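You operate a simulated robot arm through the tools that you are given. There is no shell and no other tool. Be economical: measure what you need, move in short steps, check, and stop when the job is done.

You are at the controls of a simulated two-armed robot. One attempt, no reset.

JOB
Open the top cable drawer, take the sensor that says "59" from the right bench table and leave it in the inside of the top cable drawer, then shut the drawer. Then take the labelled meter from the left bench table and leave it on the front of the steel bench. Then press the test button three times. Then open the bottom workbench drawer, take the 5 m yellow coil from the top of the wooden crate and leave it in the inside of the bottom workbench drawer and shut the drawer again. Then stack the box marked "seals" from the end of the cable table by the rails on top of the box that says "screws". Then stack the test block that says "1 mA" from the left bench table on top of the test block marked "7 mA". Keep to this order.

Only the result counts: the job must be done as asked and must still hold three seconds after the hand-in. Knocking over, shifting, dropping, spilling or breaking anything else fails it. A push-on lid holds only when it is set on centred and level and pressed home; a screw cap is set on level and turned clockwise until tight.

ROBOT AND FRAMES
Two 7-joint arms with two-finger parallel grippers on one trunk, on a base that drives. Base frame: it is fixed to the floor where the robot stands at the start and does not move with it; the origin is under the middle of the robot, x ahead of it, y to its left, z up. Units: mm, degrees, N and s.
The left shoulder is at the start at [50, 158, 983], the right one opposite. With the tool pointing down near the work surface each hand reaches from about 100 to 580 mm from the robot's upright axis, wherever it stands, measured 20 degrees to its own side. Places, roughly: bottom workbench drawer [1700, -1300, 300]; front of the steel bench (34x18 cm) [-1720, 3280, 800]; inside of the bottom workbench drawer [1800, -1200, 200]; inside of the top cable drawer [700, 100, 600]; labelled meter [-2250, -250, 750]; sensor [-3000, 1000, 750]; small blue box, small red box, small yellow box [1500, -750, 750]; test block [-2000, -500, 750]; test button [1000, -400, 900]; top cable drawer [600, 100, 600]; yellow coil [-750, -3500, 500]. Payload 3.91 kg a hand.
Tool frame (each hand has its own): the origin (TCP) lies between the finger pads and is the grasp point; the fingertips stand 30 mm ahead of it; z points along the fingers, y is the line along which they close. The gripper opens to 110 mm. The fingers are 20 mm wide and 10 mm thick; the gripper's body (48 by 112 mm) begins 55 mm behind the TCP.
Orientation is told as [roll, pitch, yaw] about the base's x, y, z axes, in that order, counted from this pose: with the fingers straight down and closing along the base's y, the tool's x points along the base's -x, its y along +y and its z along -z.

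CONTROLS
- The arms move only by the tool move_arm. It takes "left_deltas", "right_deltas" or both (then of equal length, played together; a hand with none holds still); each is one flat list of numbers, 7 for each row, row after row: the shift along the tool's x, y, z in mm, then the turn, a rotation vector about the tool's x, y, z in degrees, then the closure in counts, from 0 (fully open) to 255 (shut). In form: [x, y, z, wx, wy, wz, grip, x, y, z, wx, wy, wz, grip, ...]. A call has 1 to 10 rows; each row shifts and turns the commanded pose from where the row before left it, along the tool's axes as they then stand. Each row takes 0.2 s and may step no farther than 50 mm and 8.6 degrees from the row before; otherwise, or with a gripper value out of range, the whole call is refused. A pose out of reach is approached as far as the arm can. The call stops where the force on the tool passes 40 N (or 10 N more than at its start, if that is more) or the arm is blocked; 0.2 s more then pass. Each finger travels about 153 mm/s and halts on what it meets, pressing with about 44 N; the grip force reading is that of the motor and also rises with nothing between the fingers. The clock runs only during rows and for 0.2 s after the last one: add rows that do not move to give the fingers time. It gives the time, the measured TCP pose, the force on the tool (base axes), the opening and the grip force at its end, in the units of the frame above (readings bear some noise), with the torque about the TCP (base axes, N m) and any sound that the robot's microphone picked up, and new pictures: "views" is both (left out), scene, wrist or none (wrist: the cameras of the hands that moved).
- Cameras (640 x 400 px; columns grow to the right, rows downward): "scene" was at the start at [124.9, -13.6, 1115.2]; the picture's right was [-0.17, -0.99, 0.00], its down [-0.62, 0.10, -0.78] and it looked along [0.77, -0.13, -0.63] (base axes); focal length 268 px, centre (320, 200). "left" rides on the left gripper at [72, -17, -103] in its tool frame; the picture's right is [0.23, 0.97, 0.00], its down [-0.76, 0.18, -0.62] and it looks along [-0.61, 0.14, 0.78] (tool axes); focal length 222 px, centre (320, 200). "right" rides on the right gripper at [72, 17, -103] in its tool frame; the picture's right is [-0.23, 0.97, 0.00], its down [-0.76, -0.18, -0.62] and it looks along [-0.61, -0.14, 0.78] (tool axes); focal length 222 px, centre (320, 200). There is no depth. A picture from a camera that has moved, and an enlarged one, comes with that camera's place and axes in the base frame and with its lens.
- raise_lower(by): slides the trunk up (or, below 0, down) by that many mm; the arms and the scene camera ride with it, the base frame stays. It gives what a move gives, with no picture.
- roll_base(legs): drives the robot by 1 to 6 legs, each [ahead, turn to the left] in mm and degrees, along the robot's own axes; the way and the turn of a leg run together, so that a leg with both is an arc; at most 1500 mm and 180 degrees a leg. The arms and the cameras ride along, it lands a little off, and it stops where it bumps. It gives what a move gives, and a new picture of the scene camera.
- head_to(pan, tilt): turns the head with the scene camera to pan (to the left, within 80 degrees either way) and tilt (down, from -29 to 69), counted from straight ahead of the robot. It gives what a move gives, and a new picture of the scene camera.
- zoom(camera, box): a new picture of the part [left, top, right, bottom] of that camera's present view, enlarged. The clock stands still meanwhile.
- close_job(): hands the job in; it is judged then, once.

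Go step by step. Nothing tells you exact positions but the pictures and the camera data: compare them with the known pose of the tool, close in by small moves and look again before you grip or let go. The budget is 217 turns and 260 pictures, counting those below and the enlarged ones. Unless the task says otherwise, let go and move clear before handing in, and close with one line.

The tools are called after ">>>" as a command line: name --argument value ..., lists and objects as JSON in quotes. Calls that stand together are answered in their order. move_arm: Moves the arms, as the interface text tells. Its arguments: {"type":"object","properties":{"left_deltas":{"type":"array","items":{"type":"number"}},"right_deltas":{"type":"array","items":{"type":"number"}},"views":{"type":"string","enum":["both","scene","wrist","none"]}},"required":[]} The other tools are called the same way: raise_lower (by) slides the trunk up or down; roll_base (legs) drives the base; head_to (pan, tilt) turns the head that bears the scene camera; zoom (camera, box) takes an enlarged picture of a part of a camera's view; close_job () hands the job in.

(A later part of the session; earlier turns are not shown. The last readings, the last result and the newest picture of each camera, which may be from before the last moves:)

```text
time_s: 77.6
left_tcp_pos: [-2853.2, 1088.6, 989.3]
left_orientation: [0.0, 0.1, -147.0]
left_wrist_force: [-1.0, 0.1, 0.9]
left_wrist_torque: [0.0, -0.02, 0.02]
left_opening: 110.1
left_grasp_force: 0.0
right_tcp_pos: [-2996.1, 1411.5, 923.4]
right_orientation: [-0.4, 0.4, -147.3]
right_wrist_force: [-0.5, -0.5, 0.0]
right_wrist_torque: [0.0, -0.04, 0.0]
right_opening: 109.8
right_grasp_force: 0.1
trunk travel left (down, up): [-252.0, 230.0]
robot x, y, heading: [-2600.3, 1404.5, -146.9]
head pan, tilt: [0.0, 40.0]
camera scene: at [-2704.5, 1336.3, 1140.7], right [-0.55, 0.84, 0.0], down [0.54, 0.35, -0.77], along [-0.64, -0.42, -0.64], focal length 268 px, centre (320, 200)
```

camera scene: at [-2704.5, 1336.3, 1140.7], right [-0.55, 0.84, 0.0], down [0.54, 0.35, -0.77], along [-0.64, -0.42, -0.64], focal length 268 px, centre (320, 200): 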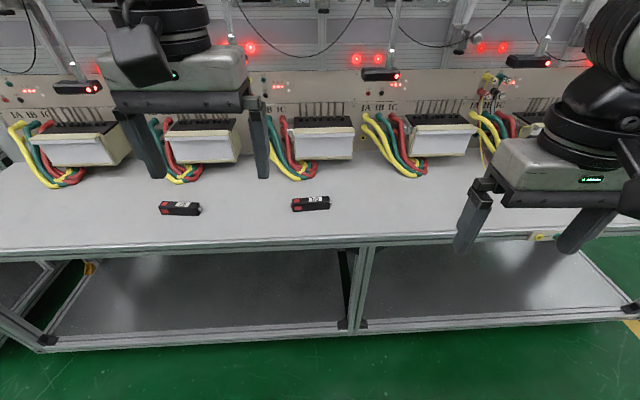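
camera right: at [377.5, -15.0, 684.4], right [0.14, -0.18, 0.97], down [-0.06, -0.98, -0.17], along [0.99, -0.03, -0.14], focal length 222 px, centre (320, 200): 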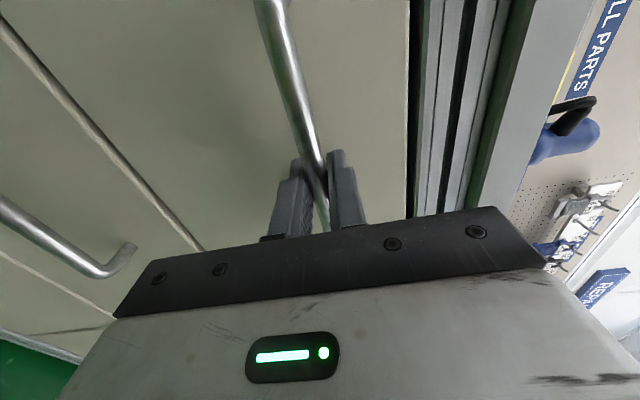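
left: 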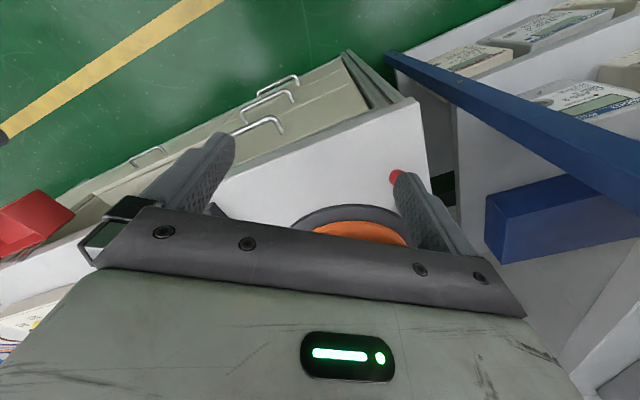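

Triangulation puts the right-hand sensor at [-3132, 1025, 686]. I'll zoom to confirm its number and orientation.

>>> zoom --camera "scene" --box '[260, 170, 356, 230]'

```text
6.67 times, centred on (308, 200) of scene
camera zoom: at [-2704.5, 1336.3, 1140.7], right [-0.55, 0.84, 0.0], down [0.54, 0.35, -0.77], along [-0.64, -0.42, -0.64], focal length 1784 px, centre (400, 200)
```

zoom: 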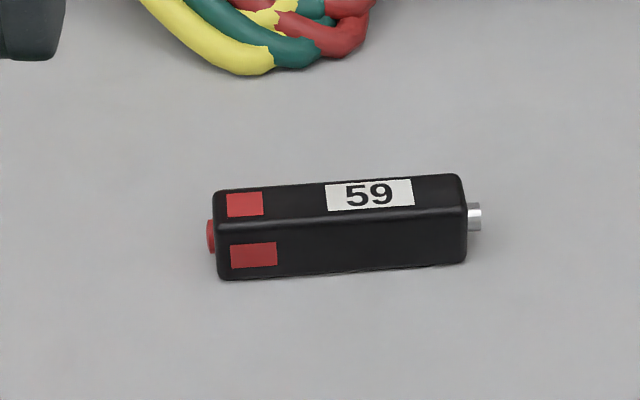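

Confirmed as 59, with its long axis at about 128°. I'll drive nearer, lower the trunk and rotate the left hand to close across it.

>>> roll_base --legs '[[150, 0]]'

>>> raise_lower --by -130

>>> move_arm --left_deltas '[0, 0, 0, 0, 0, 8.46, 0, 0, 0, 0, 0, 0, 8.46, 0, 0, 0, 0, 0, 0, 8.46, 0, 0, 0, 0, 0, 0, 8.46, 0, 0, 0, 0, 0, 0, 8.46, 0, 0, 0, 0, 0, 0, 8.46, 0, 0, 0, 0, 0, 0, 8.46, 0, 0, 0, 0, 0, 0, 8.46, 0, 0, 0, 0, 0, 0, 8.46, 0, 0, 0, 0, 0, 0, 8.46, 0]' --views "wrist"

```text
time_s: 79.0
left_tcp_pos: [-2978.4, 1009.5, 988.0]
left_orientation: [0.0, 0.1, -147.1]
left_wrist_force: [-0.1, -0.1, 0.7]
left_wrist_torque: [-0.01, -0.02, -0.02]
left_opening: 109.9
left_grasp_force: 0.1
right_tcp_pos: [-3121.4, 1330.9, 923.9]
right_orientation: [-0.3, 0.5, -147.5]
right_wrist_force: [-0.2, -0.2, -0.6]
right_wrist_torque: [-0.02, 0.03, 0.01]
right_opening: 109.9
right_grasp_force: 0.2
trunk travel left (down, up): [-252.0, 230.0]
robot x, y, heading: [-2724.7, 1326.8, -147.0]
head pan, tilt: [0.0, 40.0]
camera scene: at [-2830.1, 1255.2, 1140.6], right [-0.54, 0.84, 0.0], down [0.54, 0.35, -0.77], along [-0.64, -0.42, -0.64], focal length 268 px, centre (320, 200)
```

scene: 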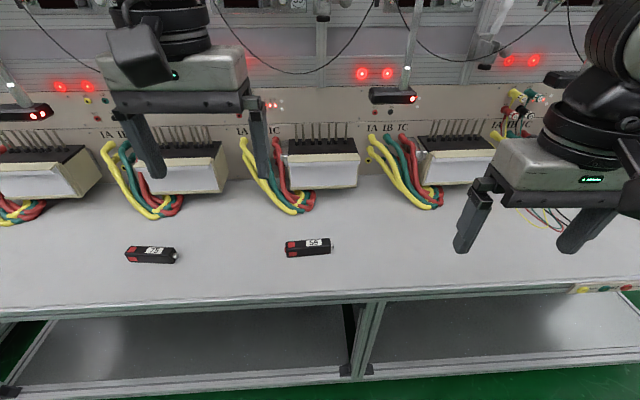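

```text
time_s: 80.5
left_tcp_pos: [-2978.0, 1009.0, 858.6]
left_orientation: [-0.1, 0.0, -147.3]
left_wrist_force: [0.0, 0.4, 0.8]
left_wrist_torque: [-0.01, 0.04, 0.01]
left_opening: 110.0
left_grasp_force: 0.1
right_tcp_pos: [-3121.9, 1331.9, 793.6]
right_orientation: [-0.3, 0.5, -147.5]
right_wrist_force: [-0.7, -1.2, 0.9]
right_wrist_torque: [-0.03, 0.03, -0.02]
right_opening: 109.9
right_grasp_force: 0.1
trunk travel left (down, up): [-122.0, 360.0]
robot x, y, heading: [-2726.0, 1326.0, -147.2]
head pan, tilt: [0.0, 40.0]
```

```text
time_s: 82.8
left_tcp_pos: [-2979.1, 1009.0, 859.7]
left_orientation: [-0.1, 0.0, 128.2]
left_wrist_force: [-0.4, 0.2, -0.4]
left_wrist_torque: [0.02, -0.01, 0.02]
left_opening: 110.1
left_grasp_force: 0.0
right_tcp_pos: [-3120.3, 1332.2, 794.1]
right_orientation: [-0.3, 0.4, -147.6]
right_wrist_force: [-0.5, 0.5, 0.9]
right_wrist_torque: [-0.02, -0.03, 0.02]
right_opening: 110.0
right_grasp_force: 0.0
trunk travel left (down, up): [-122.0, 360.0]
robot x, y, heading: [-2726.2, 1323.2, -147.1]
head pan, tilt: [0.0, 40.0]
camera left: at [-2919.9, 962.9, 962.6], right [-0.63, -0.78, 0.0], down [-0.61, 0.49, 0.62], along [-0.49, 0.39, -0.78], focal length 222 px, centre (320, 200)
```

left: 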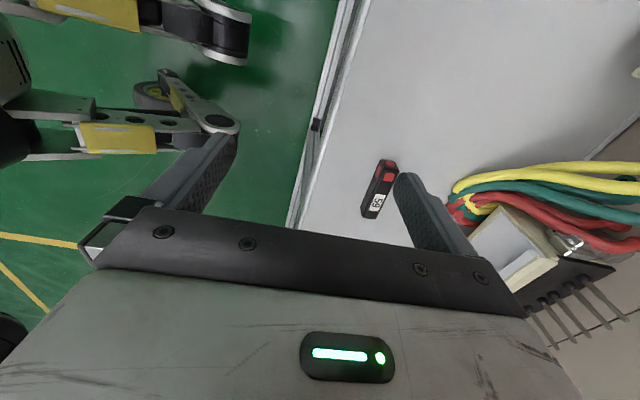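

The sensor is at about [-3134, 1019, 686]. I'll move over it with the fingers partly closed.

>>> move_arm --left_deltas '[-26, 29, 25, 0, 0, 0, 110, -26, 29, 25, 0, 0, 0, 110, -26, 29, 25, 0, 0, 0, 110, -26, 29, 25, 0, 0, 0, 110, 0, 0, 0, 0, 0, 0, 110]' --views "both"

```text
time_s: 84.0
left_tcp_pos: [-3135.0, 1020.1, 757.5]
left_orientation: [-0.1, 0.0, 128.3]
left_wrist_force: [-1.0, -0.5, -1.2]
left_wrist_torque: [-0.01, 0.01, 0.05]
left_opening: 62.7
left_grasp_force: 0.1
right_tcp_pos: [-3122.0, 1332.6, 793.7]
right_orientation: [-0.3, 0.3, -147.6]
right_wrist_force: [0.2, -0.3, 0.5]
right_wrist_torque: [-0.02, -0.02, 0.0]
right_opening: 109.9
right_grasp_force: 0.1
trunk travel left (down, up): [-122.0, 360.0]
robot x, y, heading: [-2722.5, 1323.0, -147.2]
head pan, tilt: [0.0, 40.0]
camera scene: at [-2830.0, 1255.3, 1010.7], right [-0.54, 0.84, 0.0], down [0.54, 0.35, -0.77], along [-0.64, -0.42, -0.64], focal length 268 px, centre (320, 200)
camera left: at [-3076.6, 974.1, 860.8], right [-0.62, -0.78, 0.0], down [-0.61, 0.49, 0.62], along [-0.49, 0.39, -0.78], focal length 222 px, centre (320, 200)
```

scene: 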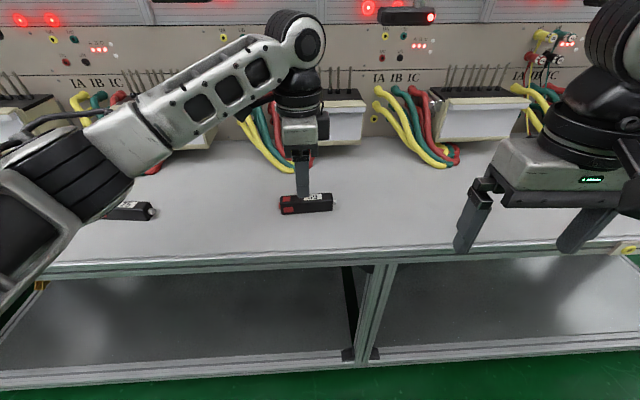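
left: 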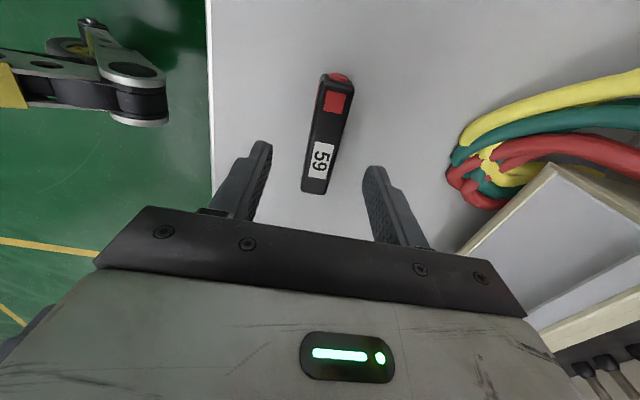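

The sensor is centred between the fingers. I'll go down, grip and lift.

>>> move_arm --left_deltas '[0, 0, 25, 0, 0, 0, 110, 0, 0, 22, 0, 0, 0, 110, 0, 0, 0, 0, 0, 0, 110]' --views "wrist"

```text
time_s: 84.8
left_tcp_pos: [-3133.1, 1020.1, 711.6]
left_orientation: [0.0, 0.0, 128.3]
left_wrist_force: [-0.8, -0.3, -0.2]
left_wrist_torque: [0.0, -0.04, -0.01]
left_opening: 62.3
left_grasp_force: 0.0
right_tcp_pos: [-3120.3, 1330.9, 792.8]
right_orientation: [-0.3, 0.4, -147.5]
right_wrist_force: [-0.3, 0.2, 0.1]
right_wrist_torque: [0.04, -0.02, -0.01]
right_opening: 109.8
right_grasp_force: 0.0
trunk travel left (down, up): [-122.0, 360.0]
robot x, y, heading: [-2724.5, 1328.6, -147.2]
head pan, tilt: [0.0, 40.0]
camera left: at [-3074.7, 973.3, 814.6], right [-0.62, -0.78, 0.0], down [-0.61, 0.49, 0.62], along [-0.49, 0.39, -0.78], focal length 222 px, centre (320, 200)
```

left: 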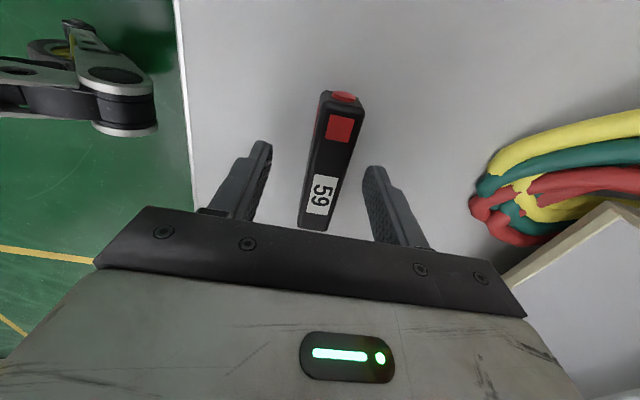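

>>> move_arm --left_deltas '[0, 0, 10, 0, 0, 0, 110, 0, 0, 8, 0, 0, 0, 110, 0, 0, 0, 0, 0, 0, 110]' --views "wrist"

```text
time_s: 85.5
left_tcp_pos: [-3133.5, 1018.4, 693.1]
left_orientation: [-0.1, 0.0, 128.4]
left_wrist_force: [-0.9, 0.4, -0.6]
left_wrist_torque: [-0.01, -0.02, -0.03]
left_opening: 62.4
left_grasp_force: 0.0
right_tcp_pos: [-3121.3, 1331.6, 793.0]
right_orientation: [-0.3, 0.3, -147.5]
right_wrist_force: [-0.3, 0.5, 0.3]
right_wrist_torque: [0.01, -0.02, -0.03]
right_opening: 110.0
right_grasp_force: 0.2
trunk travel left (down, up): [-122.0, 360.0]
robot x, y, heading: [-2726.4, 1322.1, -147.1]
head pan, tilt: [0.0, 40.0]
camera left: at [-3075.5, 972.3, 796.7], right [-0.62, -0.78, 0.0], down [-0.61, 0.49, 0.62], along [-0.49, 0.39, -0.78], focal length 222 px, centre (320, 200)
```

left: 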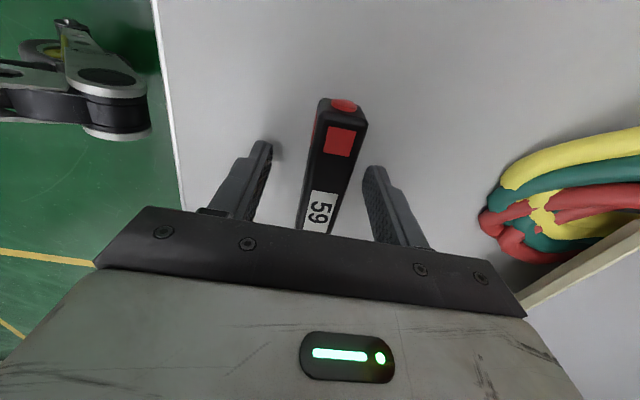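

>>> move_arm --left_deltas '[0, 0, 4, 0, 0, 0, 110, 0, 0, 0, 0, 0, 0, 255, 0, 0, 0, 0, 0, 0, 255, 0, 0, 0, 0, 0, 0, 255, 0, 0, -20, 0, 0, 0, 255, 0, 0, -40, 0, 0, 0, 255, 0, 0, -40, 0, 0, 0, 255, 0, 0, -40, 0, 0, 0, 255]' --views "wrist"

```text
time_s: 87.3
left_tcp_pos: [-3135.3, 1016.2, 829.7]
left_orientation: [-0.1, 0.1, 128.3]
left_wrist_force: [1.1, 0.4, -0.6]
left_wrist_torque: [0.0, 0.0, -0.02]
left_opening: 25.1
left_grasp_force: 43.8
right_tcp_pos: [-3121.6, 1331.5, 792.7]
right_orientation: [-0.3, 0.4, -147.6]
right_wrist_force: [-0.2, 0.2, 0.7]
right_wrist_torque: [-0.01, 0.04, 0.0]
right_opening: 110.1
right_grasp_force: 0.1
trunk travel left (down, up): [-122.0, 360.0]
robot x, y, heading: [-2725.5, 1323.1, -147.2]
head pan, tilt: [0.0, 40.0]
camera left: at [-3076.9, 968.5, 934.2], right [-0.62, -0.78, 0.0], down [-0.61, 0.49, 0.62], along [-0.49, 0.39, -0.78], focal length 222 px, centre (320, 200)
```

left: 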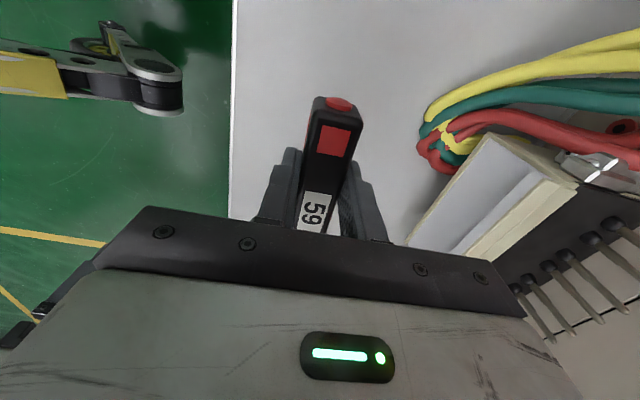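

The sensor is held. I'll back off and drive back towards the open drawer.

>>> roll_base --legs '[[-400, 0], [0, 107.8], [1500, 0], [1000, 0]]'

```text
time_s: 106.2
left_tcp_pos: [-26.9, -377.6, 830.5]
left_orientation: [-0.1, -0.1, -123.1]
left_wrist_force: [0.0, 0.4, -1.6]
left_wrist_torque: [-0.03, -0.02, -0.01]
left_opening: 25.0
left_grasp_force: 44.0
right_tcp_pos: [-331.6, -465.2, 793.0]
right_orientation: [-0.3, 0.4, -38.9]
right_wrist_force: [-0.1, -2.5, 0.3]
right_wrist_torque: [-0.01, -0.01, 0.01]
right_opening: 109.7
right_grasp_force: 0.0
trunk travel left (down, up): [-122.0, 360.0]
robot x, y, heading: [-448.1, -86.0, -38.5]
head pan, tilt: [0.0, 40.0]
camera scene: at [-350.8, -163.9, 1010.7], right [-0.62, -0.78, 0.0], down [-0.5, 0.4, -0.77], along [0.6, -0.48, -0.64], focal length 268 px, centre (320, 200)
```

scene: 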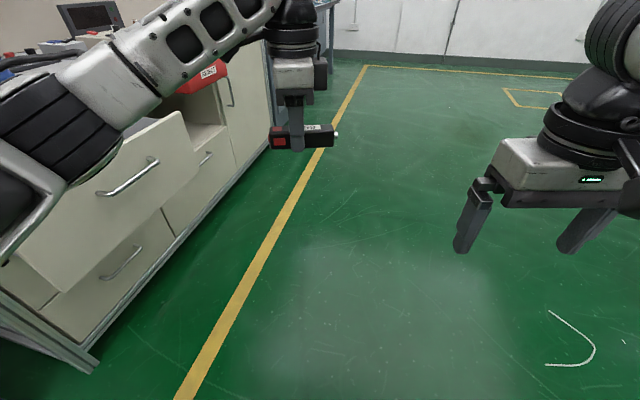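

Now the last stretch to the drawer, ending with a turn to face it.

>>> roll_base --legs '[[0, 1], [653, 0], [0, 74]]'

```text
time_s: 113.4
left_tcp_pos: [435.1, -128.1, 830.2]
left_orientation: [-0.1, 0.1, -46.2]
left_wrist_force: [-0.9, -0.2, -0.1]
left_wrist_torque: [0.02, -0.01, -0.04]
left_opening: 25.4
left_grasp_force: 43.7
right_tcp_pos: [451.2, -444.0, 792.7]
right_orientation: [-0.3, 0.4, 37.8]
right_wrist_force: [0.3, 0.2, -0.1]
right_wrist_torque: [0.01, 0.01, 0.01]
right_opening: 110.0
right_grasp_force: 0.1
trunk travel left (down, up): [-122.0, 360.0]
robot x, y, heading: [53.7, -473.8, 38.2]
head pan, tilt: [0.0, 40.0]
camera scene: at [153.8, -395.0, 1010.7], right [0.62, -0.78, 0.0], down [-0.5, -0.4, -0.77], along [0.6, 0.47, -0.64], focal length 268 px, centre (320, 200)
```

scene: 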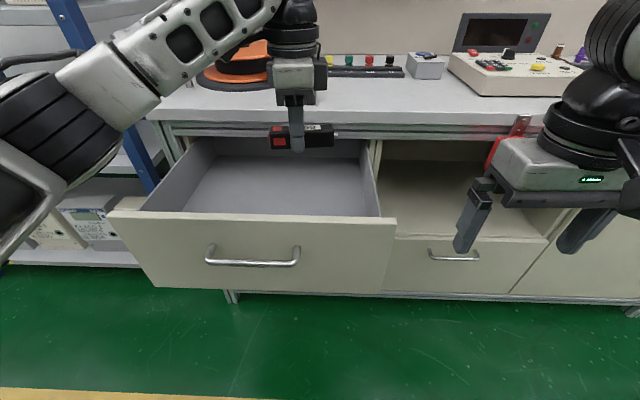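

The drawer is squarely in view and the sensor hangs over its inside. I'll lower it in steps.

>>> move_arm --left_deltas '[0, 0, 40, 0, 0, 0, 255, 0, 0, 40, 0, 0, 0, 255, 0, 0, 40, 0, 0, 0, 255, 0, 0, 20, 0, 0, 0, 255, 0, 0, 0, 0, 0, 0, 255]' --views "both"

```text
time_s: 114.6
left_tcp_pos: [431.6, -130.8, 689.3]
left_orientation: [-0.1, -0.1, -46.3]
left_wrist_force: [-0.5, -0.1, -0.2]
left_wrist_torque: [0.02, -0.01, 0.04]
left_opening: 25.0
left_grasp_force: 43.3
right_tcp_pos: [451.1, -444.4, 792.1]
right_orientation: [-0.3, 0.4, 37.8]
right_wrist_force: [-0.8, 0.0, 1.1]
right_wrist_torque: [-0.01, 0.0, -0.01]
right_opening: 110.1
right_grasp_force: 0.1
trunk travel left (down, up): [-122.0, 360.0]
robot x, y, heading: [55.8, -472.0, 38.3]
head pan, tilt: [0.0, 40.0]
camera scene: at [153.8, -395.0, 1010.7], right [0.62, -0.78, 0.0], down [-0.5, -0.4, -0.77], along [0.6, 0.47, -0.64], focal length 268 px, centre (320, 200)
camera left: at [369.3, -89.5, 792.5], right [0.55, 0.84, 0.0], down [0.66, -0.43, 0.62], along [0.52, -0.34, -0.78], focal length 222 px, centre (320, 200)
```

scene: 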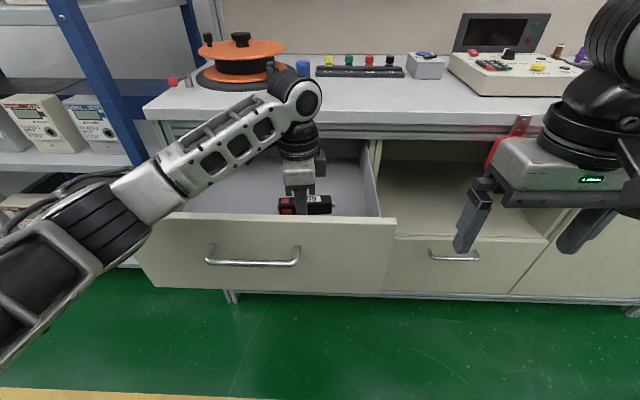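
left: 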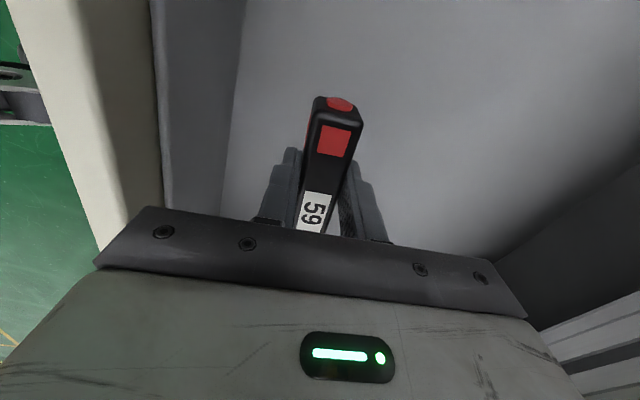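

>>> move_arm --left_deltas '[0, 0, 15, 0, 0, 0, 255, 0, 0, 15, 0, 0, 0, 255, 0, 0, 0, 0, 0, 0, 255]' --views "both"

```text
time_s: 115.4
left_tcp_pos: [433.2, -129.8, 660.2]
left_orientation: [0.0, 0.0, -46.3]
left_wrist_force: [0.9, 0.2, -0.4]
left_wrist_torque: [0.0, 0.01, -0.02]
left_opening: 25.2
left_grasp_force: 43.7
right_tcp_pos: [451.0, -445.3, 793.0]
right_orientation: [-0.3, 0.4, 37.9]
right_wrist_force: [0.2, 0.3, 0.2]
right_wrist_torque: [-0.03, 0.0, 0.01]
right_opening: 110.2
right_grasp_force: 0.1
trunk travel left (down, up): [-122.0, 360.0]
robot x, y, heading: [55.5, -474.5, 38.2]
head pan, tilt: [0.0, 40.0]
camera scene: at [153.8, -395.0, 1010.7], right [0.62, -0.78, 0.0], down [-0.5, -0.4, -0.77], along [0.6, 0.47, -0.64], focal length 268 px, centre (320, 200)
camera left: at [370.3, -88.3, 764.5], right [0.55, 0.84, 0.0], down [0.66, -0.43, 0.62], along [0.52, -0.34, -0.78], focal length 222 px, centre (320, 200)
```

scene: 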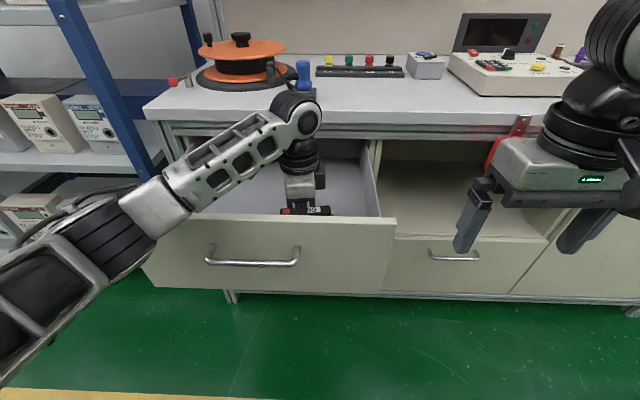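
left: 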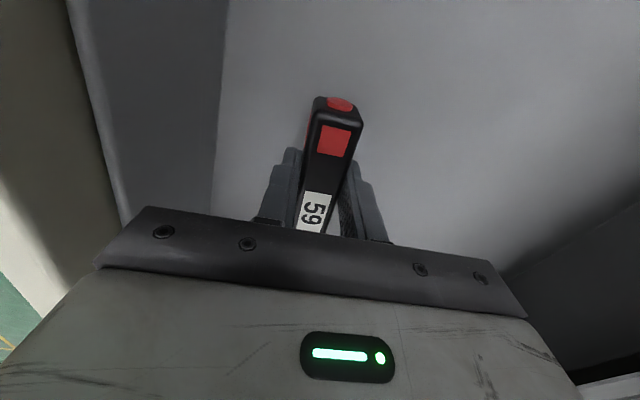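

>>> move_arm --left_deltas '[0, 0, 8, 0, 0, 0, 255, 0, 0, 8, 0, 0, 0, 255, 0, 0, 6, 0, 0, 0, 255, 0, 0, 0, 0, 0, 0, 255]' --views "wrist"

```text
time_s: 116.4
left_tcp_pos: [432.9, -127.4, 639.2]
left_orientation: [0.0, 0.0, -46.4]
left_wrist_force: [0.8, 0.6, 2.1]
left_wrist_torque: [-0.08, -0.08, -0.01]
left_opening: 25.0
left_grasp_force: 44.1
right_tcp_pos: [449.1, -444.7, 793.4]
right_orientation: [-0.3, 0.4, 37.9]
right_wrist_force: [-0.4, -0.1, 0.1]
right_wrist_torque: [0.01, 0.01, 0.0]
right_opening: 109.8
right_grasp_force: 0.1
trunk travel left (down, up): [-122.0, 360.0]
robot x, y, heading: [55.0, -471.8, 38.5]
head pan, tilt: [0.0, 40.0]
camera left: at [370.9, -86.6, 743.0], right [0.55, 0.84, 0.0], down [0.65, -0.43, 0.62], along [0.52, -0.34, -0.78], focal length 222 px, centre (320, 200)
```

left: 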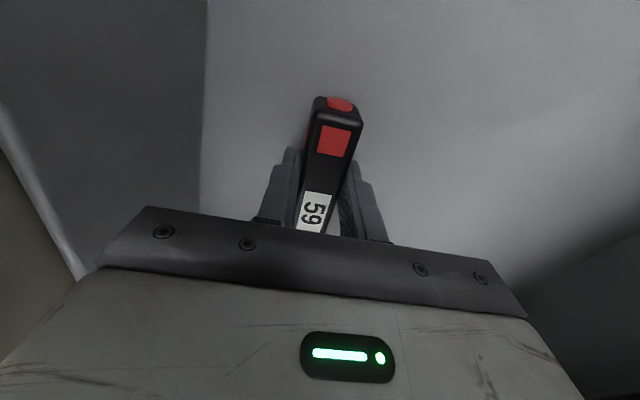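

Light contact with the drawer floor, so I'll release and rise.

>>> move_arm --left_deltas '[0, 0, 0, 0, 0, 0, 120, 0, 0, 0, 0, 0, 0, 120, 0, 0, -15, 0, 0, 0, 120, 0, 0, -40, 0, 0, 0, 120, 0, 0, -45, 0, 0, 0, 120, 0, 0, -45, 0, 0, 0, 120, 0, 0, -45, 0, 0, 0, 120, 0, 0, -45, 0, 0, 0, 120]' --views "both"

```text
time_s: 118.2
left_tcp_pos: [436.0, -126.2, 870.4]
left_orientation: [-0.2, 0.0, -46.3]
left_wrist_force: [0.4, 0.5, -0.3]
left_wrist_torque: [-0.04, 0.01, 0.0]
left_opening: 58.2
left_grasp_force: 0.1
right_tcp_pos: [450.5, -445.3, 793.7]
right_orientation: [-0.3, 0.4, 37.8]
right_wrist_force: [-0.1, 0.4, -0.3]
right_wrist_torque: [0.02, -0.03, -0.03]
right_opening: 110.3
right_grasp_force: 0.0
trunk travel left (down, up): [-122.0, 360.0]
robot x, y, heading: [59.9, -472.7, 38.2]
head pan, tilt: [0.0, 40.0]
camera scene: at [153.8, -395.0, 1010.6], right [0.62, -0.78, 0.0], down [-0.5, -0.4, -0.77], along [0.6, 0.47, -0.64], focal length 268 px, centre (320, 200)
camera left: at [373.4, -84.7, 974.8], right [0.55, 0.84, 0.0], down [0.66, -0.43, 0.62], along [0.52, -0.34, -0.78], focal length 222 px, centre (320, 200)
```

scene: 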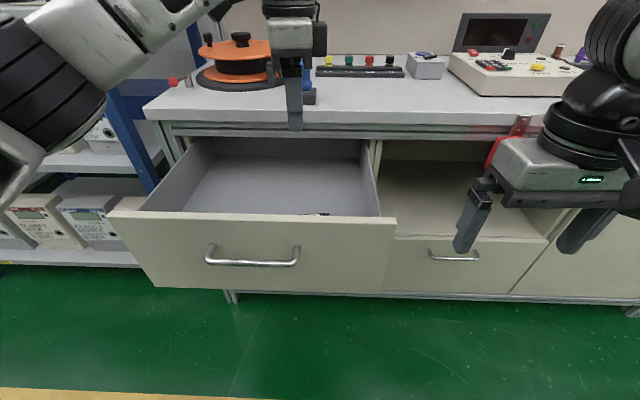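
left: 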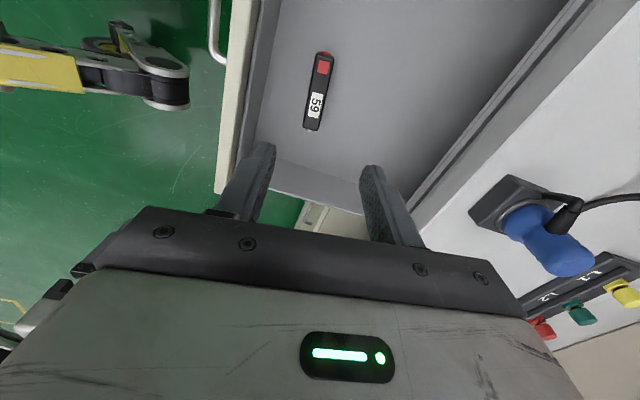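

The sensor is lying in the drawer. I'll back off and restore the left hand's yaw so that I can push the drawer shut with it.

>>> roll_base --legs '[[-280, 0], [0, -1.6]]'

>>> move_arm --left_deltas '[0, 0, 0, 0, 0, -8.46, 120, 0, 0, 0, 0, 0, -8.46, 120, 0, 0, 0, 0, 0, -8.46, 120, 0, 0, 0, 0, 0, -8.46, 120, 0, 0, 0, 0, 0, -8.46, 120, 0, 0, 0, 0, 0, -8.46, 120, 0, 0, 0, 0, 0, -8.46, 120, 0, 0, 0, 0, 0, -8.46, 120, 0, 0, 0, 0, 0, -8.46, 120, 0, 0, 0, 0, 0, -8.46, 120]' --views "none"

>>> move_arm --left_deltas '[0, 0, 20, 0, -8.5, 0, 120, 0, 0, 20, 0, -8.5, 0, 120, 0, 0, 20, 0, -8.5, 0, 120, 0, 0, 20, 0, -8.5, 0, 120, 0, 0, 10, 0, -8.5, 0, 120, 0, 0, 0, 0, -8.5, 0, 120, 0, 0, 0, 0, -8.5, 0, 120]' --views "both"

```text
time_s: 120.5
left_tcp_pos: [226.6, -311.2, 871.6]
left_orientation: [0.0, 0.0, -48.0]
left_wrist_force: [0.1, 0.2, -0.6]
left_wrist_torque: [-0.01, 0.01, 0.02]
left_opening: 58.3
left_grasp_force: 0.0
right_tcp_pos: [231.1, -630.6, 793.6]
right_orientation: [-0.3, 0.4, 36.0]
right_wrist_force: [-0.7, 0.2, 0.5]
right_wrist_torque: [0.03, 0.02, 0.02]
right_opening: 109.8
right_grasp_force: 0.0
trunk travel left (down, up): [-122.0, 360.0]
robot x, y, heading: [-164.8, -643.8, 36.4]
head pan, tilt: [0.0, 40.0]
camera scene: at [-64.0, -571.2, 1010.7], right [0.59, -0.8, 0.0], down [-0.52, -0.38, -0.77], along [0.62, 0.46, -0.64], focal length 268 px, centre (320, 200)
```

scene: 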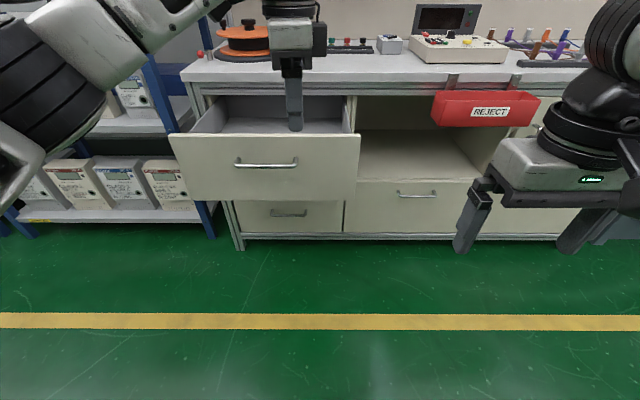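

```text
time_s: 122.7
left_tcp_pos: [225.6, -311.9, 871.2]
left_orientation: [0.0, 0.1, 36.6]
left_wrist_force: [-1.0, 0.7, -0.1]
left_wrist_torque: [0.01, 0.01, 0.0]
left_opening: 58.5
left_grasp_force: 0.1
right_tcp_pos: [231.7, -630.9, 792.4]
right_orientation: [-0.2, 0.4, 36.1]
right_wrist_force: [0.5, -0.8, -0.4]
right_wrist_torque: [-0.01, -0.01, -0.02]
right_opening: 109.7
right_grasp_force: 0.1
trunk travel left (down, up): [-122.0, 360.0]
robot x, y, heading: [-166.4, -646.4, 36.2]
head pan, tilt: [0.0, 40.0]
```

```text
time_s: 124.3
left_tcp_pos: [244.7, -297.8, 786.5]
left_orientation: [0.1, -59.6, 36.5]
left_wrist_force: [0.0, 0.0, 0.5]
left_wrist_torque: [0.02, -0.02, -0.02]
left_opening: 58.0
left_grasp_force: 0.1
right_tcp_pos: [231.0, -630.2, 791.9]
right_orientation: [-0.3, 0.4, 36.0]
right_wrist_force: [1.1, 0.2, -0.6]
right_wrist_torque: [0.01, -0.01, 0.01]
right_opening: 109.9
right_grasp_force: 0.0
trunk travel left (down, up): [-122.0, 360.0]
robot x, y, heading: [-161.6, -643.0, 36.5]
head pan, tilt: [0.0, 40.0]
camera scene: at [-64.0, -571.2, 1010.7], right [0.59, -0.8, 0.0], down [-0.52, -0.38, -0.77], along [0.62, 0.46, -0.64], focal length 268 px, centre (320, 200)
camera left: at [153.8, -385.4, 775.9], right [-0.67, 0.71, -0.2], down [-0.23, 0.05, 0.97], along [0.71, 0.7, 0.13], focal length 222 px, centre (320, 200)
```

scene: 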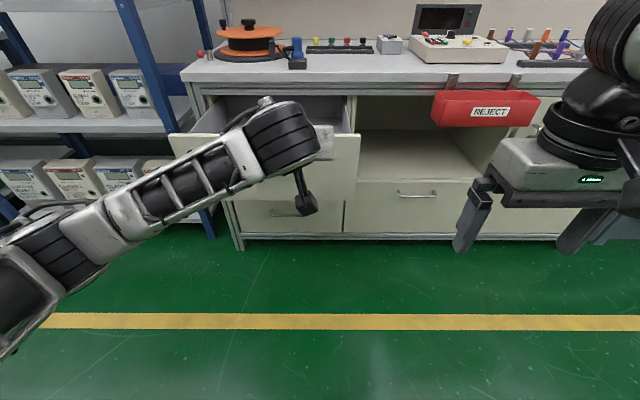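
left: 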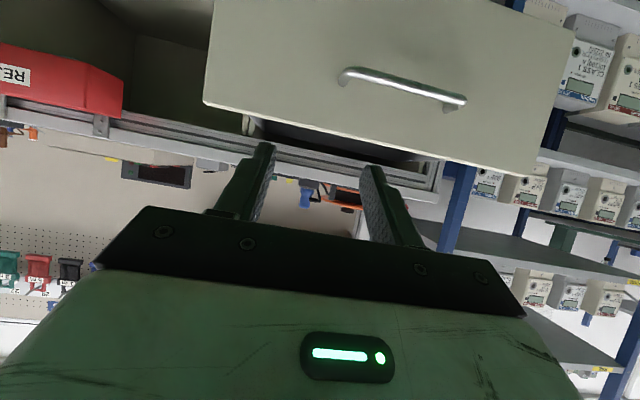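

I'll move the hand left to the panel middle, lower to just above the bar, then drive forward to push the drawer shut.

>>> raise_lower --by -66

>>> move_arm --left_deltas '[0, 37, 0, 0, 0, 0, 120, 0, 37, 0, 0, 0, 0, 120, 0, 0, 0, 0, 0, 0, 120]' --views "wrist"

```text
time_s: 125.3
left_tcp_pos: [244.2, -297.7, 720.5]
left_orientation: [0.0, -59.6, 36.5]
left_wrist_force: [1.4, 0.0, -0.5]
left_wrist_torque: [0.0, 0.01, 0.0]
left_opening: 58.3
left_grasp_force: 0.1
right_tcp_pos: [231.4, -631.2, 726.3]
right_orientation: [-0.3, 0.4, 36.0]
right_wrist_force: [1.0, -0.3, -0.6]
right_wrist_torque: [0.06, 0.01, -0.01]
right_opening: 110.1
right_grasp_force: 0.1
trunk travel left (down, up): [-56.0, 426.0]
robot x, y, heading: [-162.1, -647.2, 36.4]
head pan, tilt: [0.0, 40.0]
```

```text
time_s: 126.1
left_tcp_pos: [201.8, -237.5, 719.1]
left_orientation: [-0.1, -59.5, 36.3]
left_wrist_force: [0.1, 0.2, -1.1]
left_wrist_torque: [-0.01, 0.0, 0.0]
left_opening: 58.3
left_grasp_force: 0.1
right_tcp_pos: [230.5, -630.8, 726.8]
right_orientation: [-0.3, 0.3, 36.0]
right_wrist_force: [0.6, -0.3, -0.2]
right_wrist_torque: [0.0, 0.02, -0.01]
right_opening: 110.1
right_grasp_force: 0.0
trunk travel left (down, up): [-56.0, 426.0]
robot x, y, heading: [-165.8, -645.4, 36.5]
head pan, tilt: [0.0, 40.0]
camera left: at [110.9, -324.9, 709.1], right [-0.67, 0.71, -0.2], down [-0.23, 0.05, 0.97], along [0.71, 0.7, 0.13], focal length 222 px, centre (320, 200)
```

left: 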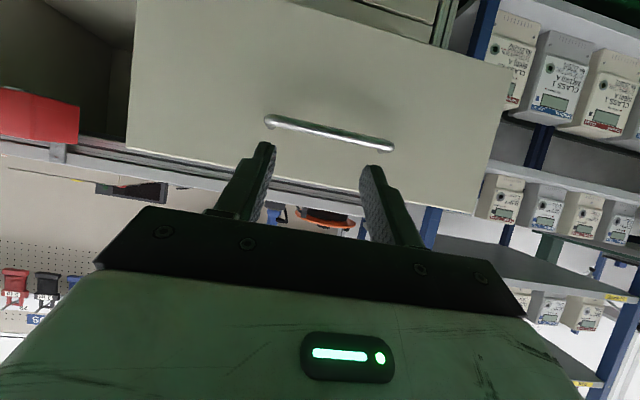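

>>> roll_base --legs '[[370, 0]]'

```text
time_s: 128.5
left_tcp_pos: [503.8, -18.0, 718.6]
left_orientation: [-0.1, -59.5, 36.2]
left_wrist_force: [0.7, 0.3, 0.7]
left_wrist_torque: [0.0, -0.02, 0.01]
left_opening: 58.2
left_grasp_force: 0.1
right_tcp_pos: [529.7, -412.8, 727.1]
right_orientation: [-0.2, 0.3, 35.8]
right_wrist_force: [0.2, 0.8, -0.2]
right_wrist_torque: [0.02, 0.02, -0.01]
right_opening: 110.1
right_grasp_force: 0.1
trunk travel left (down, up): [-56.0, 426.0]
robot x, y, heading: [135.0, -422.5, 36.4]
head pan, tilt: [0.0, 40.0]
camera scene: at [236.0, -351.3, 944.7], right [0.59, -0.81, 0.0], down [-0.52, -0.38, -0.77], along [0.62, 0.45, -0.64], focal length 268 px, centre (320, 200)
```

scene: 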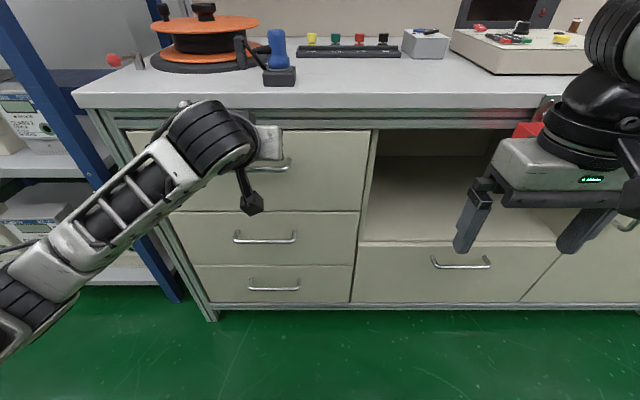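

Almost shut. I'll push the rest with the arm until it meets resistance.

>>> move_arm --left_deltas '[-4, 0, 6.9, 0, 0, 0, 120, -4, 0, 6.9, 0, 0, 0, 120, -4, 0, 6.9, 0, 0, 0, 120, -4, 0, 6.9, 0, 0, 0, 120]' --views "wrist"

```text
time_s: 129.1
left_tcp_pos: [510.2, -14.0, 718.1]
left_orientation: [0.1, -58.9, 36.2]
left_wrist_force: [-13.4, -9.0, 4.7]
left_wrist_torque: [0.13, 0.09, 0.52]
left_opening: 58.8
left_grasp_force: 0.6
right_tcp_pos: [529.8, -412.0, 727.3]
right_orientation: [-0.3, 0.4, 35.8]
right_wrist_force: [0.6, -0.5, 0.5]
right_wrist_torque: [-0.02, -0.01, 0.0]
right_opening: 110.4
right_grasp_force: 0.0
trunk travel left (down, up): [-56.0, 426.0]
robot x, y, heading: [132.7, -427.5, 36.3]
head pan, tilt: [0.0, 40.0]
stopped in row 3 (left hand): the force on the tool passed its limit at 55 N (the readings are from after the stop); the commanded pose is now the measured one
camera left: at [419.6, -101.0, 709.8], right [-0.67, 0.72, -0.2], down [-0.22, 0.06, 0.97], along [0.71, 0.69, 0.12], focal length 222 px, centre (320, 200)
```

left: 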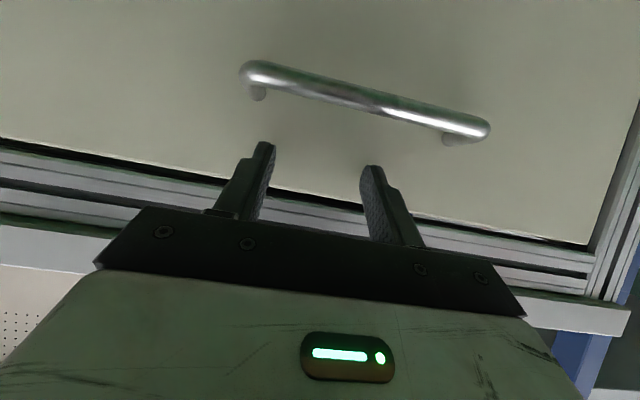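

The drawer is shut. I'll back away, restore the left hand and head to the left bench table for the labelled meter.

>>> roll_base --legs '[[-350, 0]]'

>>> raise_lower --by 200

>>> move_arm --left_deltas '[0, 0, 0, 0, 8.5, 0, 0, 0, 0, 0, 0, 8.5, 0, 0, 0, 0, 0, 0, 8.5, 0, 0, 0, 0, 0, 0, 8.5, 0, 0, 0, 0, 0, 0, 8.5, 0, 0, 0, 0, 0, 0, 8.5, 0, 0, 0, 0, 0, 0, 8.2, 0, 0, 0, 0, 0, 0, 0, 0, 0]' --views "none"

>>> roll_base --legs '[[0, 117.5], [1400, 0], [150, 0], [0, 63]]'

```text
time_s: 131.4
left_tcp_pos: [228.9, -213.9, 716.8]
left_orientation: [0.0, -58.9, 36.7]
left_wrist_force: [0.8, -0.1, -0.5]
left_wrist_torque: [-0.04, 0.03, 0.01]
left_opening: 58.3
left_grasp_force: 0.1
right_tcp_pos: [252.3, -612.4, 728.0]
right_orientation: [-0.3, 0.4, 36.5]
right_wrist_force: [-1.0, 0.0, 0.2]
right_wrist_torque: [0.02, 0.03, -0.02]
right_opening: 110.0
right_grasp_force: 0.1
trunk travel left (down, up): [-56.0, 426.0]
robot x, y, heading: [-143.8, -636.6, 37.0]
head pan, tilt: [0.0, 40.0]
camera scene: at [-43.2, -556.5, 944.7], right [0.6, -0.8, 0.0], down [-0.51, -0.39, -0.77], along [0.61, 0.46, -0.64], focal length 268 px, centre (320, 200)
```

scene: 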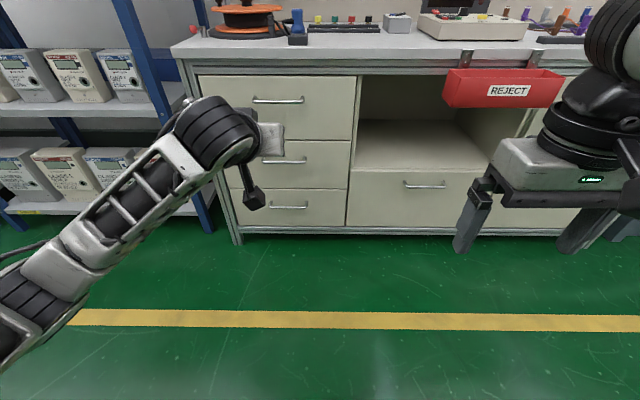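

```text
time_s: 133.5
left_tcp_pos: [229.7, -215.2, 916.4]
left_orientation: [-0.1, -58.9, 36.8]
left_wrist_force: [0.4, 0.0, 0.0]
left_wrist_torque: [-0.01, -0.01, 0.03]
left_opening: 58.3
left_grasp_force: 0.1
right_tcp_pos: [252.1, -613.7, 927.6]
right_orientation: [-0.3, 0.4, 36.5]
right_wrist_force: [-0.4, 0.4, 0.3]
right_wrist_torque: [0.0, -0.01, -0.02]
right_opening: 110.1
right_grasp_force: 0.1
trunk travel left (down, up): [-256.0, 226.0]
robot x, y, heading: [-142.9, -636.3, 36.9]
head pan, tilt: [0.0, 40.0]
```

```text
time_s: 135.3
left_tcp_pos: [231.3, -214.8, 915.9]
left_orientation: [0.1, 0.3, 36.9]
left_wrist_force: [0.7, -0.4, -0.9]
left_wrist_torque: [-0.02, -0.01, 0.02]
left_opening: 109.8
left_grasp_force: 0.2
right_tcp_pos: [252.6, -612.7, 927.9]
right_orientation: [-0.3, 0.4, 36.4]
right_wrist_force: [-0.2, 0.0, 0.6]
right_wrist_torque: [0.02, -0.01, -0.02]
right_opening: 110.1
right_grasp_force: 0.1
trunk travel left (down, up): [-256.0, 226.0]
robot x, y, heading: [-143.3, -632.1, 36.8]
head pan, tilt: [0.0, 40.0]
```

```text
time_s: 151.1
left_tcp_pos: [-1930.1, -420.9, 916.7]
left_orientation: [0.0, 0.3, -140.1]
left_wrist_force: [0.3, -0.8, 0.5]
left_wrist_torque: [0.01, 0.02, -0.02]
left_opening: 110.0
left_grasp_force: 0.1
right_tcp_pos: [-1971.8, -24.1, 927.2]
right_orientation: [-0.3, 0.3, -140.6]
right_wrist_force: [1.0, -0.5, -0.4]
right_wrist_torque: [0.02, -0.02, 0.01]
right_opening: 109.9
right_grasp_force: 0.0
trunk travel left (down, up): [-256.0, 226.0]
robot x, y, heading: [-1578.2, 14.9, -140.0]
head pan, tilt: [0.0, 40.0]
camera scene: at [-1673.4, -64.7, 1144.7], right [-0.64, 0.77, 0.0], down [0.49, 0.41, -0.77], along [-0.59, -0.49, -0.64], focal length 268 px, centre (320, 200)
```

scene: 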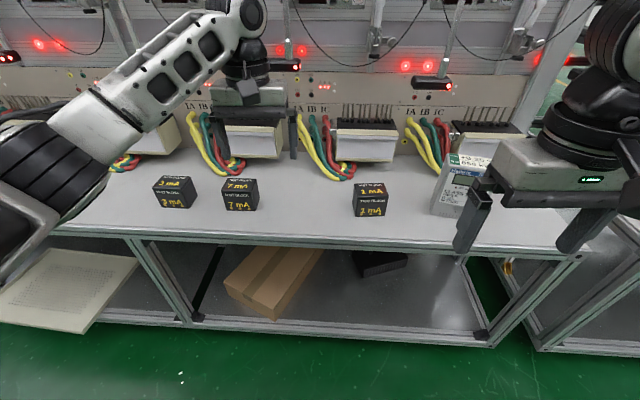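

I see three test blocks and a meter standing at the right end. I'll zoom in on them.

>>> zoom --camera "scene" --box '[400, 130, 560, 230]'

>>> zoom --camera "scene" --box '[140, 150, 400, 230]'

```text
4.00 times, centred on (480, 180) of scene
camera zoom: at [-1673.4, -64.7, 1144.7], right [-0.64, 0.77, 0.0], down [0.49, 0.41, -0.77], along [-0.59, -0.49, -0.64], focal length 1070 px, centre (-320, 280)
```

zoom: 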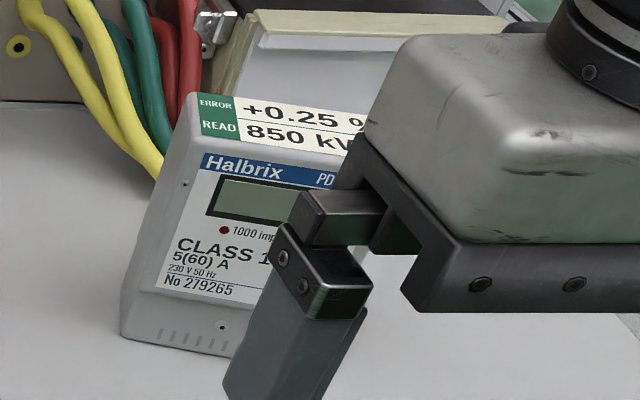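

```text
2.46 times, centred on (270, 190) of scene
camera zoom: at [-1673.4, -64.7, 1144.7], right [-0.64, 0.77, 0.0], down [0.49, 0.41, -0.77], along [-0.59, -0.49, -0.64], focal length 658 px, centre (443, 225)
```

zoom: 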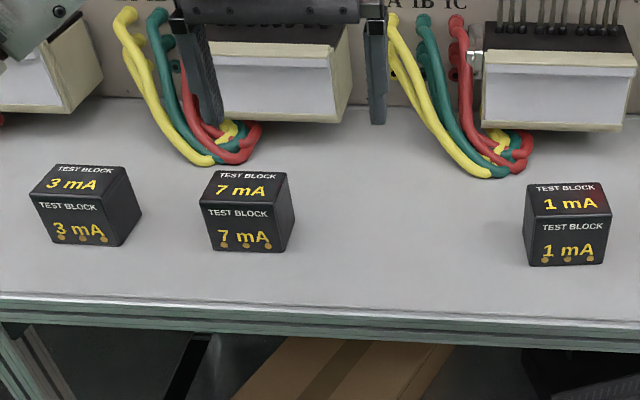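

The "1 mA" and "7 mA" blocks and the labelled meter are identified. I'll reposition so that the meter is in front of the right hand.

>>> roll_base --legs '[[0, -44], [215, 0], [0, 40.5]]'

>>> head_to --pan -20 --tilt 40

```text
time_s: 156.7
left_tcp_pos: [-2172.5, -386.4, 916.7]
left_orientation: [0.0, 0.4, -143.6]
left_wrist_force: [-0.1, 0.2, -0.2]
left_wrist_torque: [0.02, -0.02, -0.01]
left_opening: 110.2
left_grasp_force: 0.0
right_tcp_pos: [-2190.3, 11.0, 927.6]
right_orientation: [-0.4, 0.4, -143.7]
right_wrist_force: [0.5, 0.2, 0.0]
right_wrist_torque: [0.03, 0.0, -0.03]
right_opening: 110.0
right_grasp_force: 0.0
trunk travel left (down, up): [-256.0, 226.0]
robot x, y, heading: [-1792.4, 29.1, -143.5]
head pan, tilt: [0.0, 40.0]
camera scene: at [-1894.8, -45.2, 1144.7], right [-0.6, 0.8, 0.0], down [0.52, 0.38, -0.77], along [-0.61, -0.46, -0.64], focal length 268 px, centre (320, 200)
```

scene: 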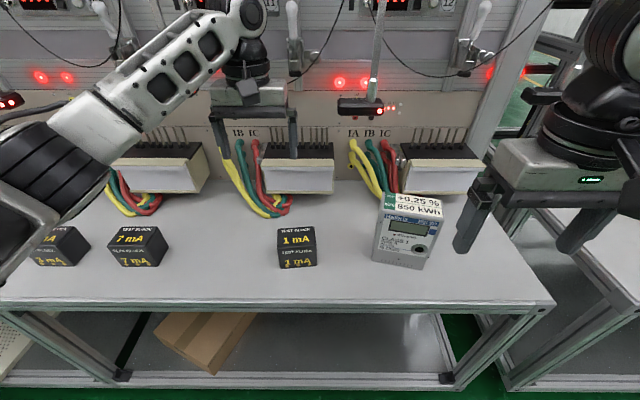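

```text
time_s: 157.5
left_tcp_pos: [-2172.0, -386.3, 916.8]
left_orientation: [0.0, 0.3, -143.5]
left_wrist_force: [0.3, -0.3, 0.7]
left_wrist_torque: [0.0, -0.02, 0.02]
left_opening: 110.1
left_grasp_force: 0.1
right_tcp_pos: [-2189.2, 11.5, 927.8]
right_orientation: [-0.2, 0.4, -143.8]
right_wrist_force: [-0.9, -0.6, 0.8]
right_wrist_torque: [0.01, 0.01, 0.02]
right_opening: 110.2
right_grasp_force: 0.0
trunk travel left (down, up): [-256.0, 226.0]
robot x, y, heading: [-1793.7, 31.5, -143.7]
head pan, tilt: [-20.0, 40.0]
camera scene: at [-1908.0, -18.7, 1144.7], right [-0.29, 0.96, 0.0], down [0.62, 0.18, -0.77], along [-0.73, -0.22, -0.64], focal length 268 px, centre (320, 200)
```

scene: 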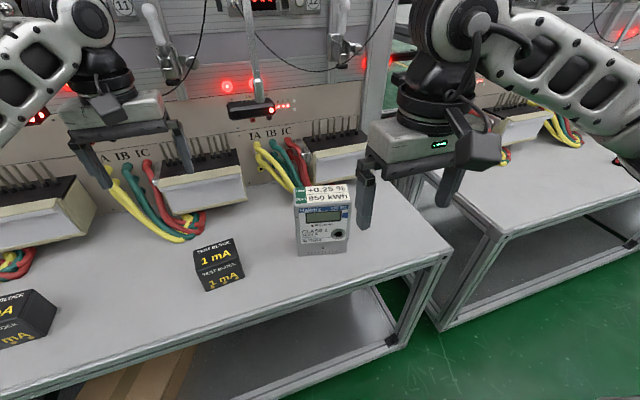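

The meter is about 105×60×152 mm and centred near [-2310, -134], with its top at z≈807. I'll rotate the right hand to close front-to-back and move above it.

>>> move_arm --right_deltas '[0, 0, 0, 0, 0, -7.82, 58, 0, 0, 0, 0, 0, -7.82, 58, 0, 0, 0, 0, 0, -7.82, 58, 0, 0, 0, 0, 0, -7.82, 58, 0, 0, 0, 0, 0, -7.82, 58, 0, 0, 0, 0, 0, -7.82, 58, 0, 0, 0, 0, 0, -7.82, 58, 0, 0, 0, 0, 0, -7.82, 58, 0, 0, 0, 0, 0, -7.82, 58, 0, 0, 0, 0, 0, -7.82, 58]' --views "none"

>>> move_arm --right_deltas '[-16.4, -34.1, 0, 0, 0, 0, 58, -16.4, -34.1, 0, 0, 0, 0, 58, -16.4, -34.1, 0, 0, 0, 0, 58, -16.4, -34.1, 0, 0, 0, 0, 58, -16.4, -34.1, 0, 0, 0, 0, 58, 0, 0, 0, 0, 0, 0, 58]' --views "both"

```text
time_s: 159.7
left_tcp_pos: [-2171.3, -386.3, 916.3]
left_orientation: [0.1, 0.3, -143.5]
left_wrist_force: [0.3, -0.8, -0.7]
left_wrist_torque: [0.0, -0.03, 0.04]
left_opening: 109.9
left_grasp_force: 0.1
right_tcp_pos: [-2164.2, 34.0, 934.6]
right_orientation: [0.5, 0.3, -74.7]
right_wrist_force: [-0.4, 0.1, 0.6]
right_wrist_torque: [0.0, -0.01, 0.01]
right_opening: 84.8
right_grasp_force: 0.1
right hand out of reach, approached as far as the arm can: row 9, 10
trunk travel left (down, up): [-256.0, 226.0]
robot x, y, heading: [-1794.2, 25.5, -143.5]
head pan, tilt: [-20.0, 40.0]
```

```text
time_s: 161.1
left_tcp_pos: [-2171.4, -387.2, 917.1]
left_orientation: [0.1, 0.4, -143.4]
left_wrist_force: [0.1, 0.4, -0.1]
left_wrist_torque: [0.01, 0.01, 0.02]
left_opening: 110.1
left_grasp_force: 0.1
right_tcp_pos: [-2184.0, -68.6, 938.7]
right_orientation: [0.5, 0.4, -74.8]
right_wrist_force: [0.8, 0.5, 0.2]
right_wrist_torque: [0.02, 0.0, -0.01]
right_opening: 85.0
right_grasp_force: 0.1
right hand out of reach, approached as far as the arm can: row 1, 2, 3, 4, 5
trunk travel left (down, up): [-256.0, 226.0]
robot x, y, heading: [-1791.6, 31.9, -143.7]
head pan, tilt: [-20.0, 40.0]
camera scene: at [-1908.0, -18.7, 1144.7], right [-0.29, 0.96, 0.0], down [0.62, 0.18, -0.77], along [-0.73, -0.22, -0.64], focal length 268 px, centre (320, 200)
camera right: at [-2186.8, 6.1, 1043.6], right [1.0, 0.03, 0.0], down [0.02, -0.79, 0.62], along [0.02, -0.62, -0.79], focal length 222 px, centre (320, 200)
```

scene: 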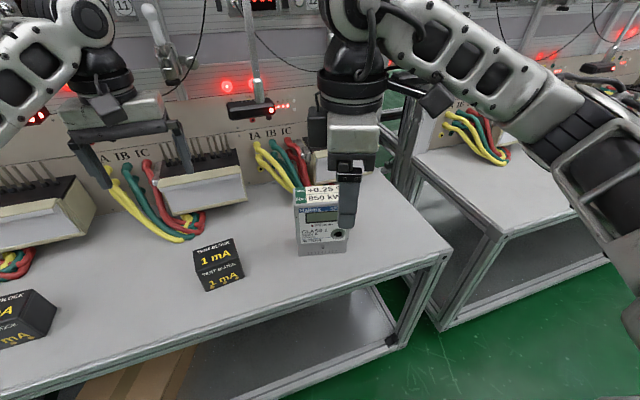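
right: 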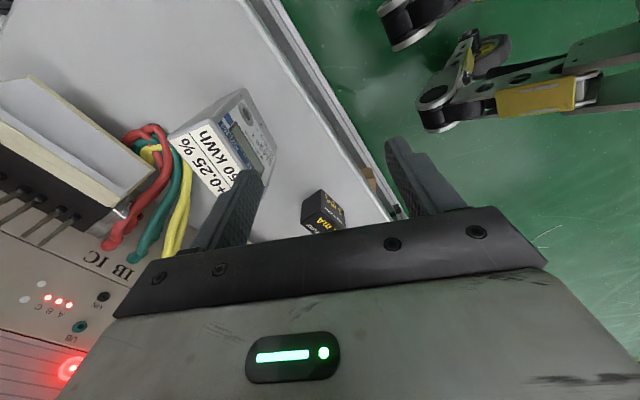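

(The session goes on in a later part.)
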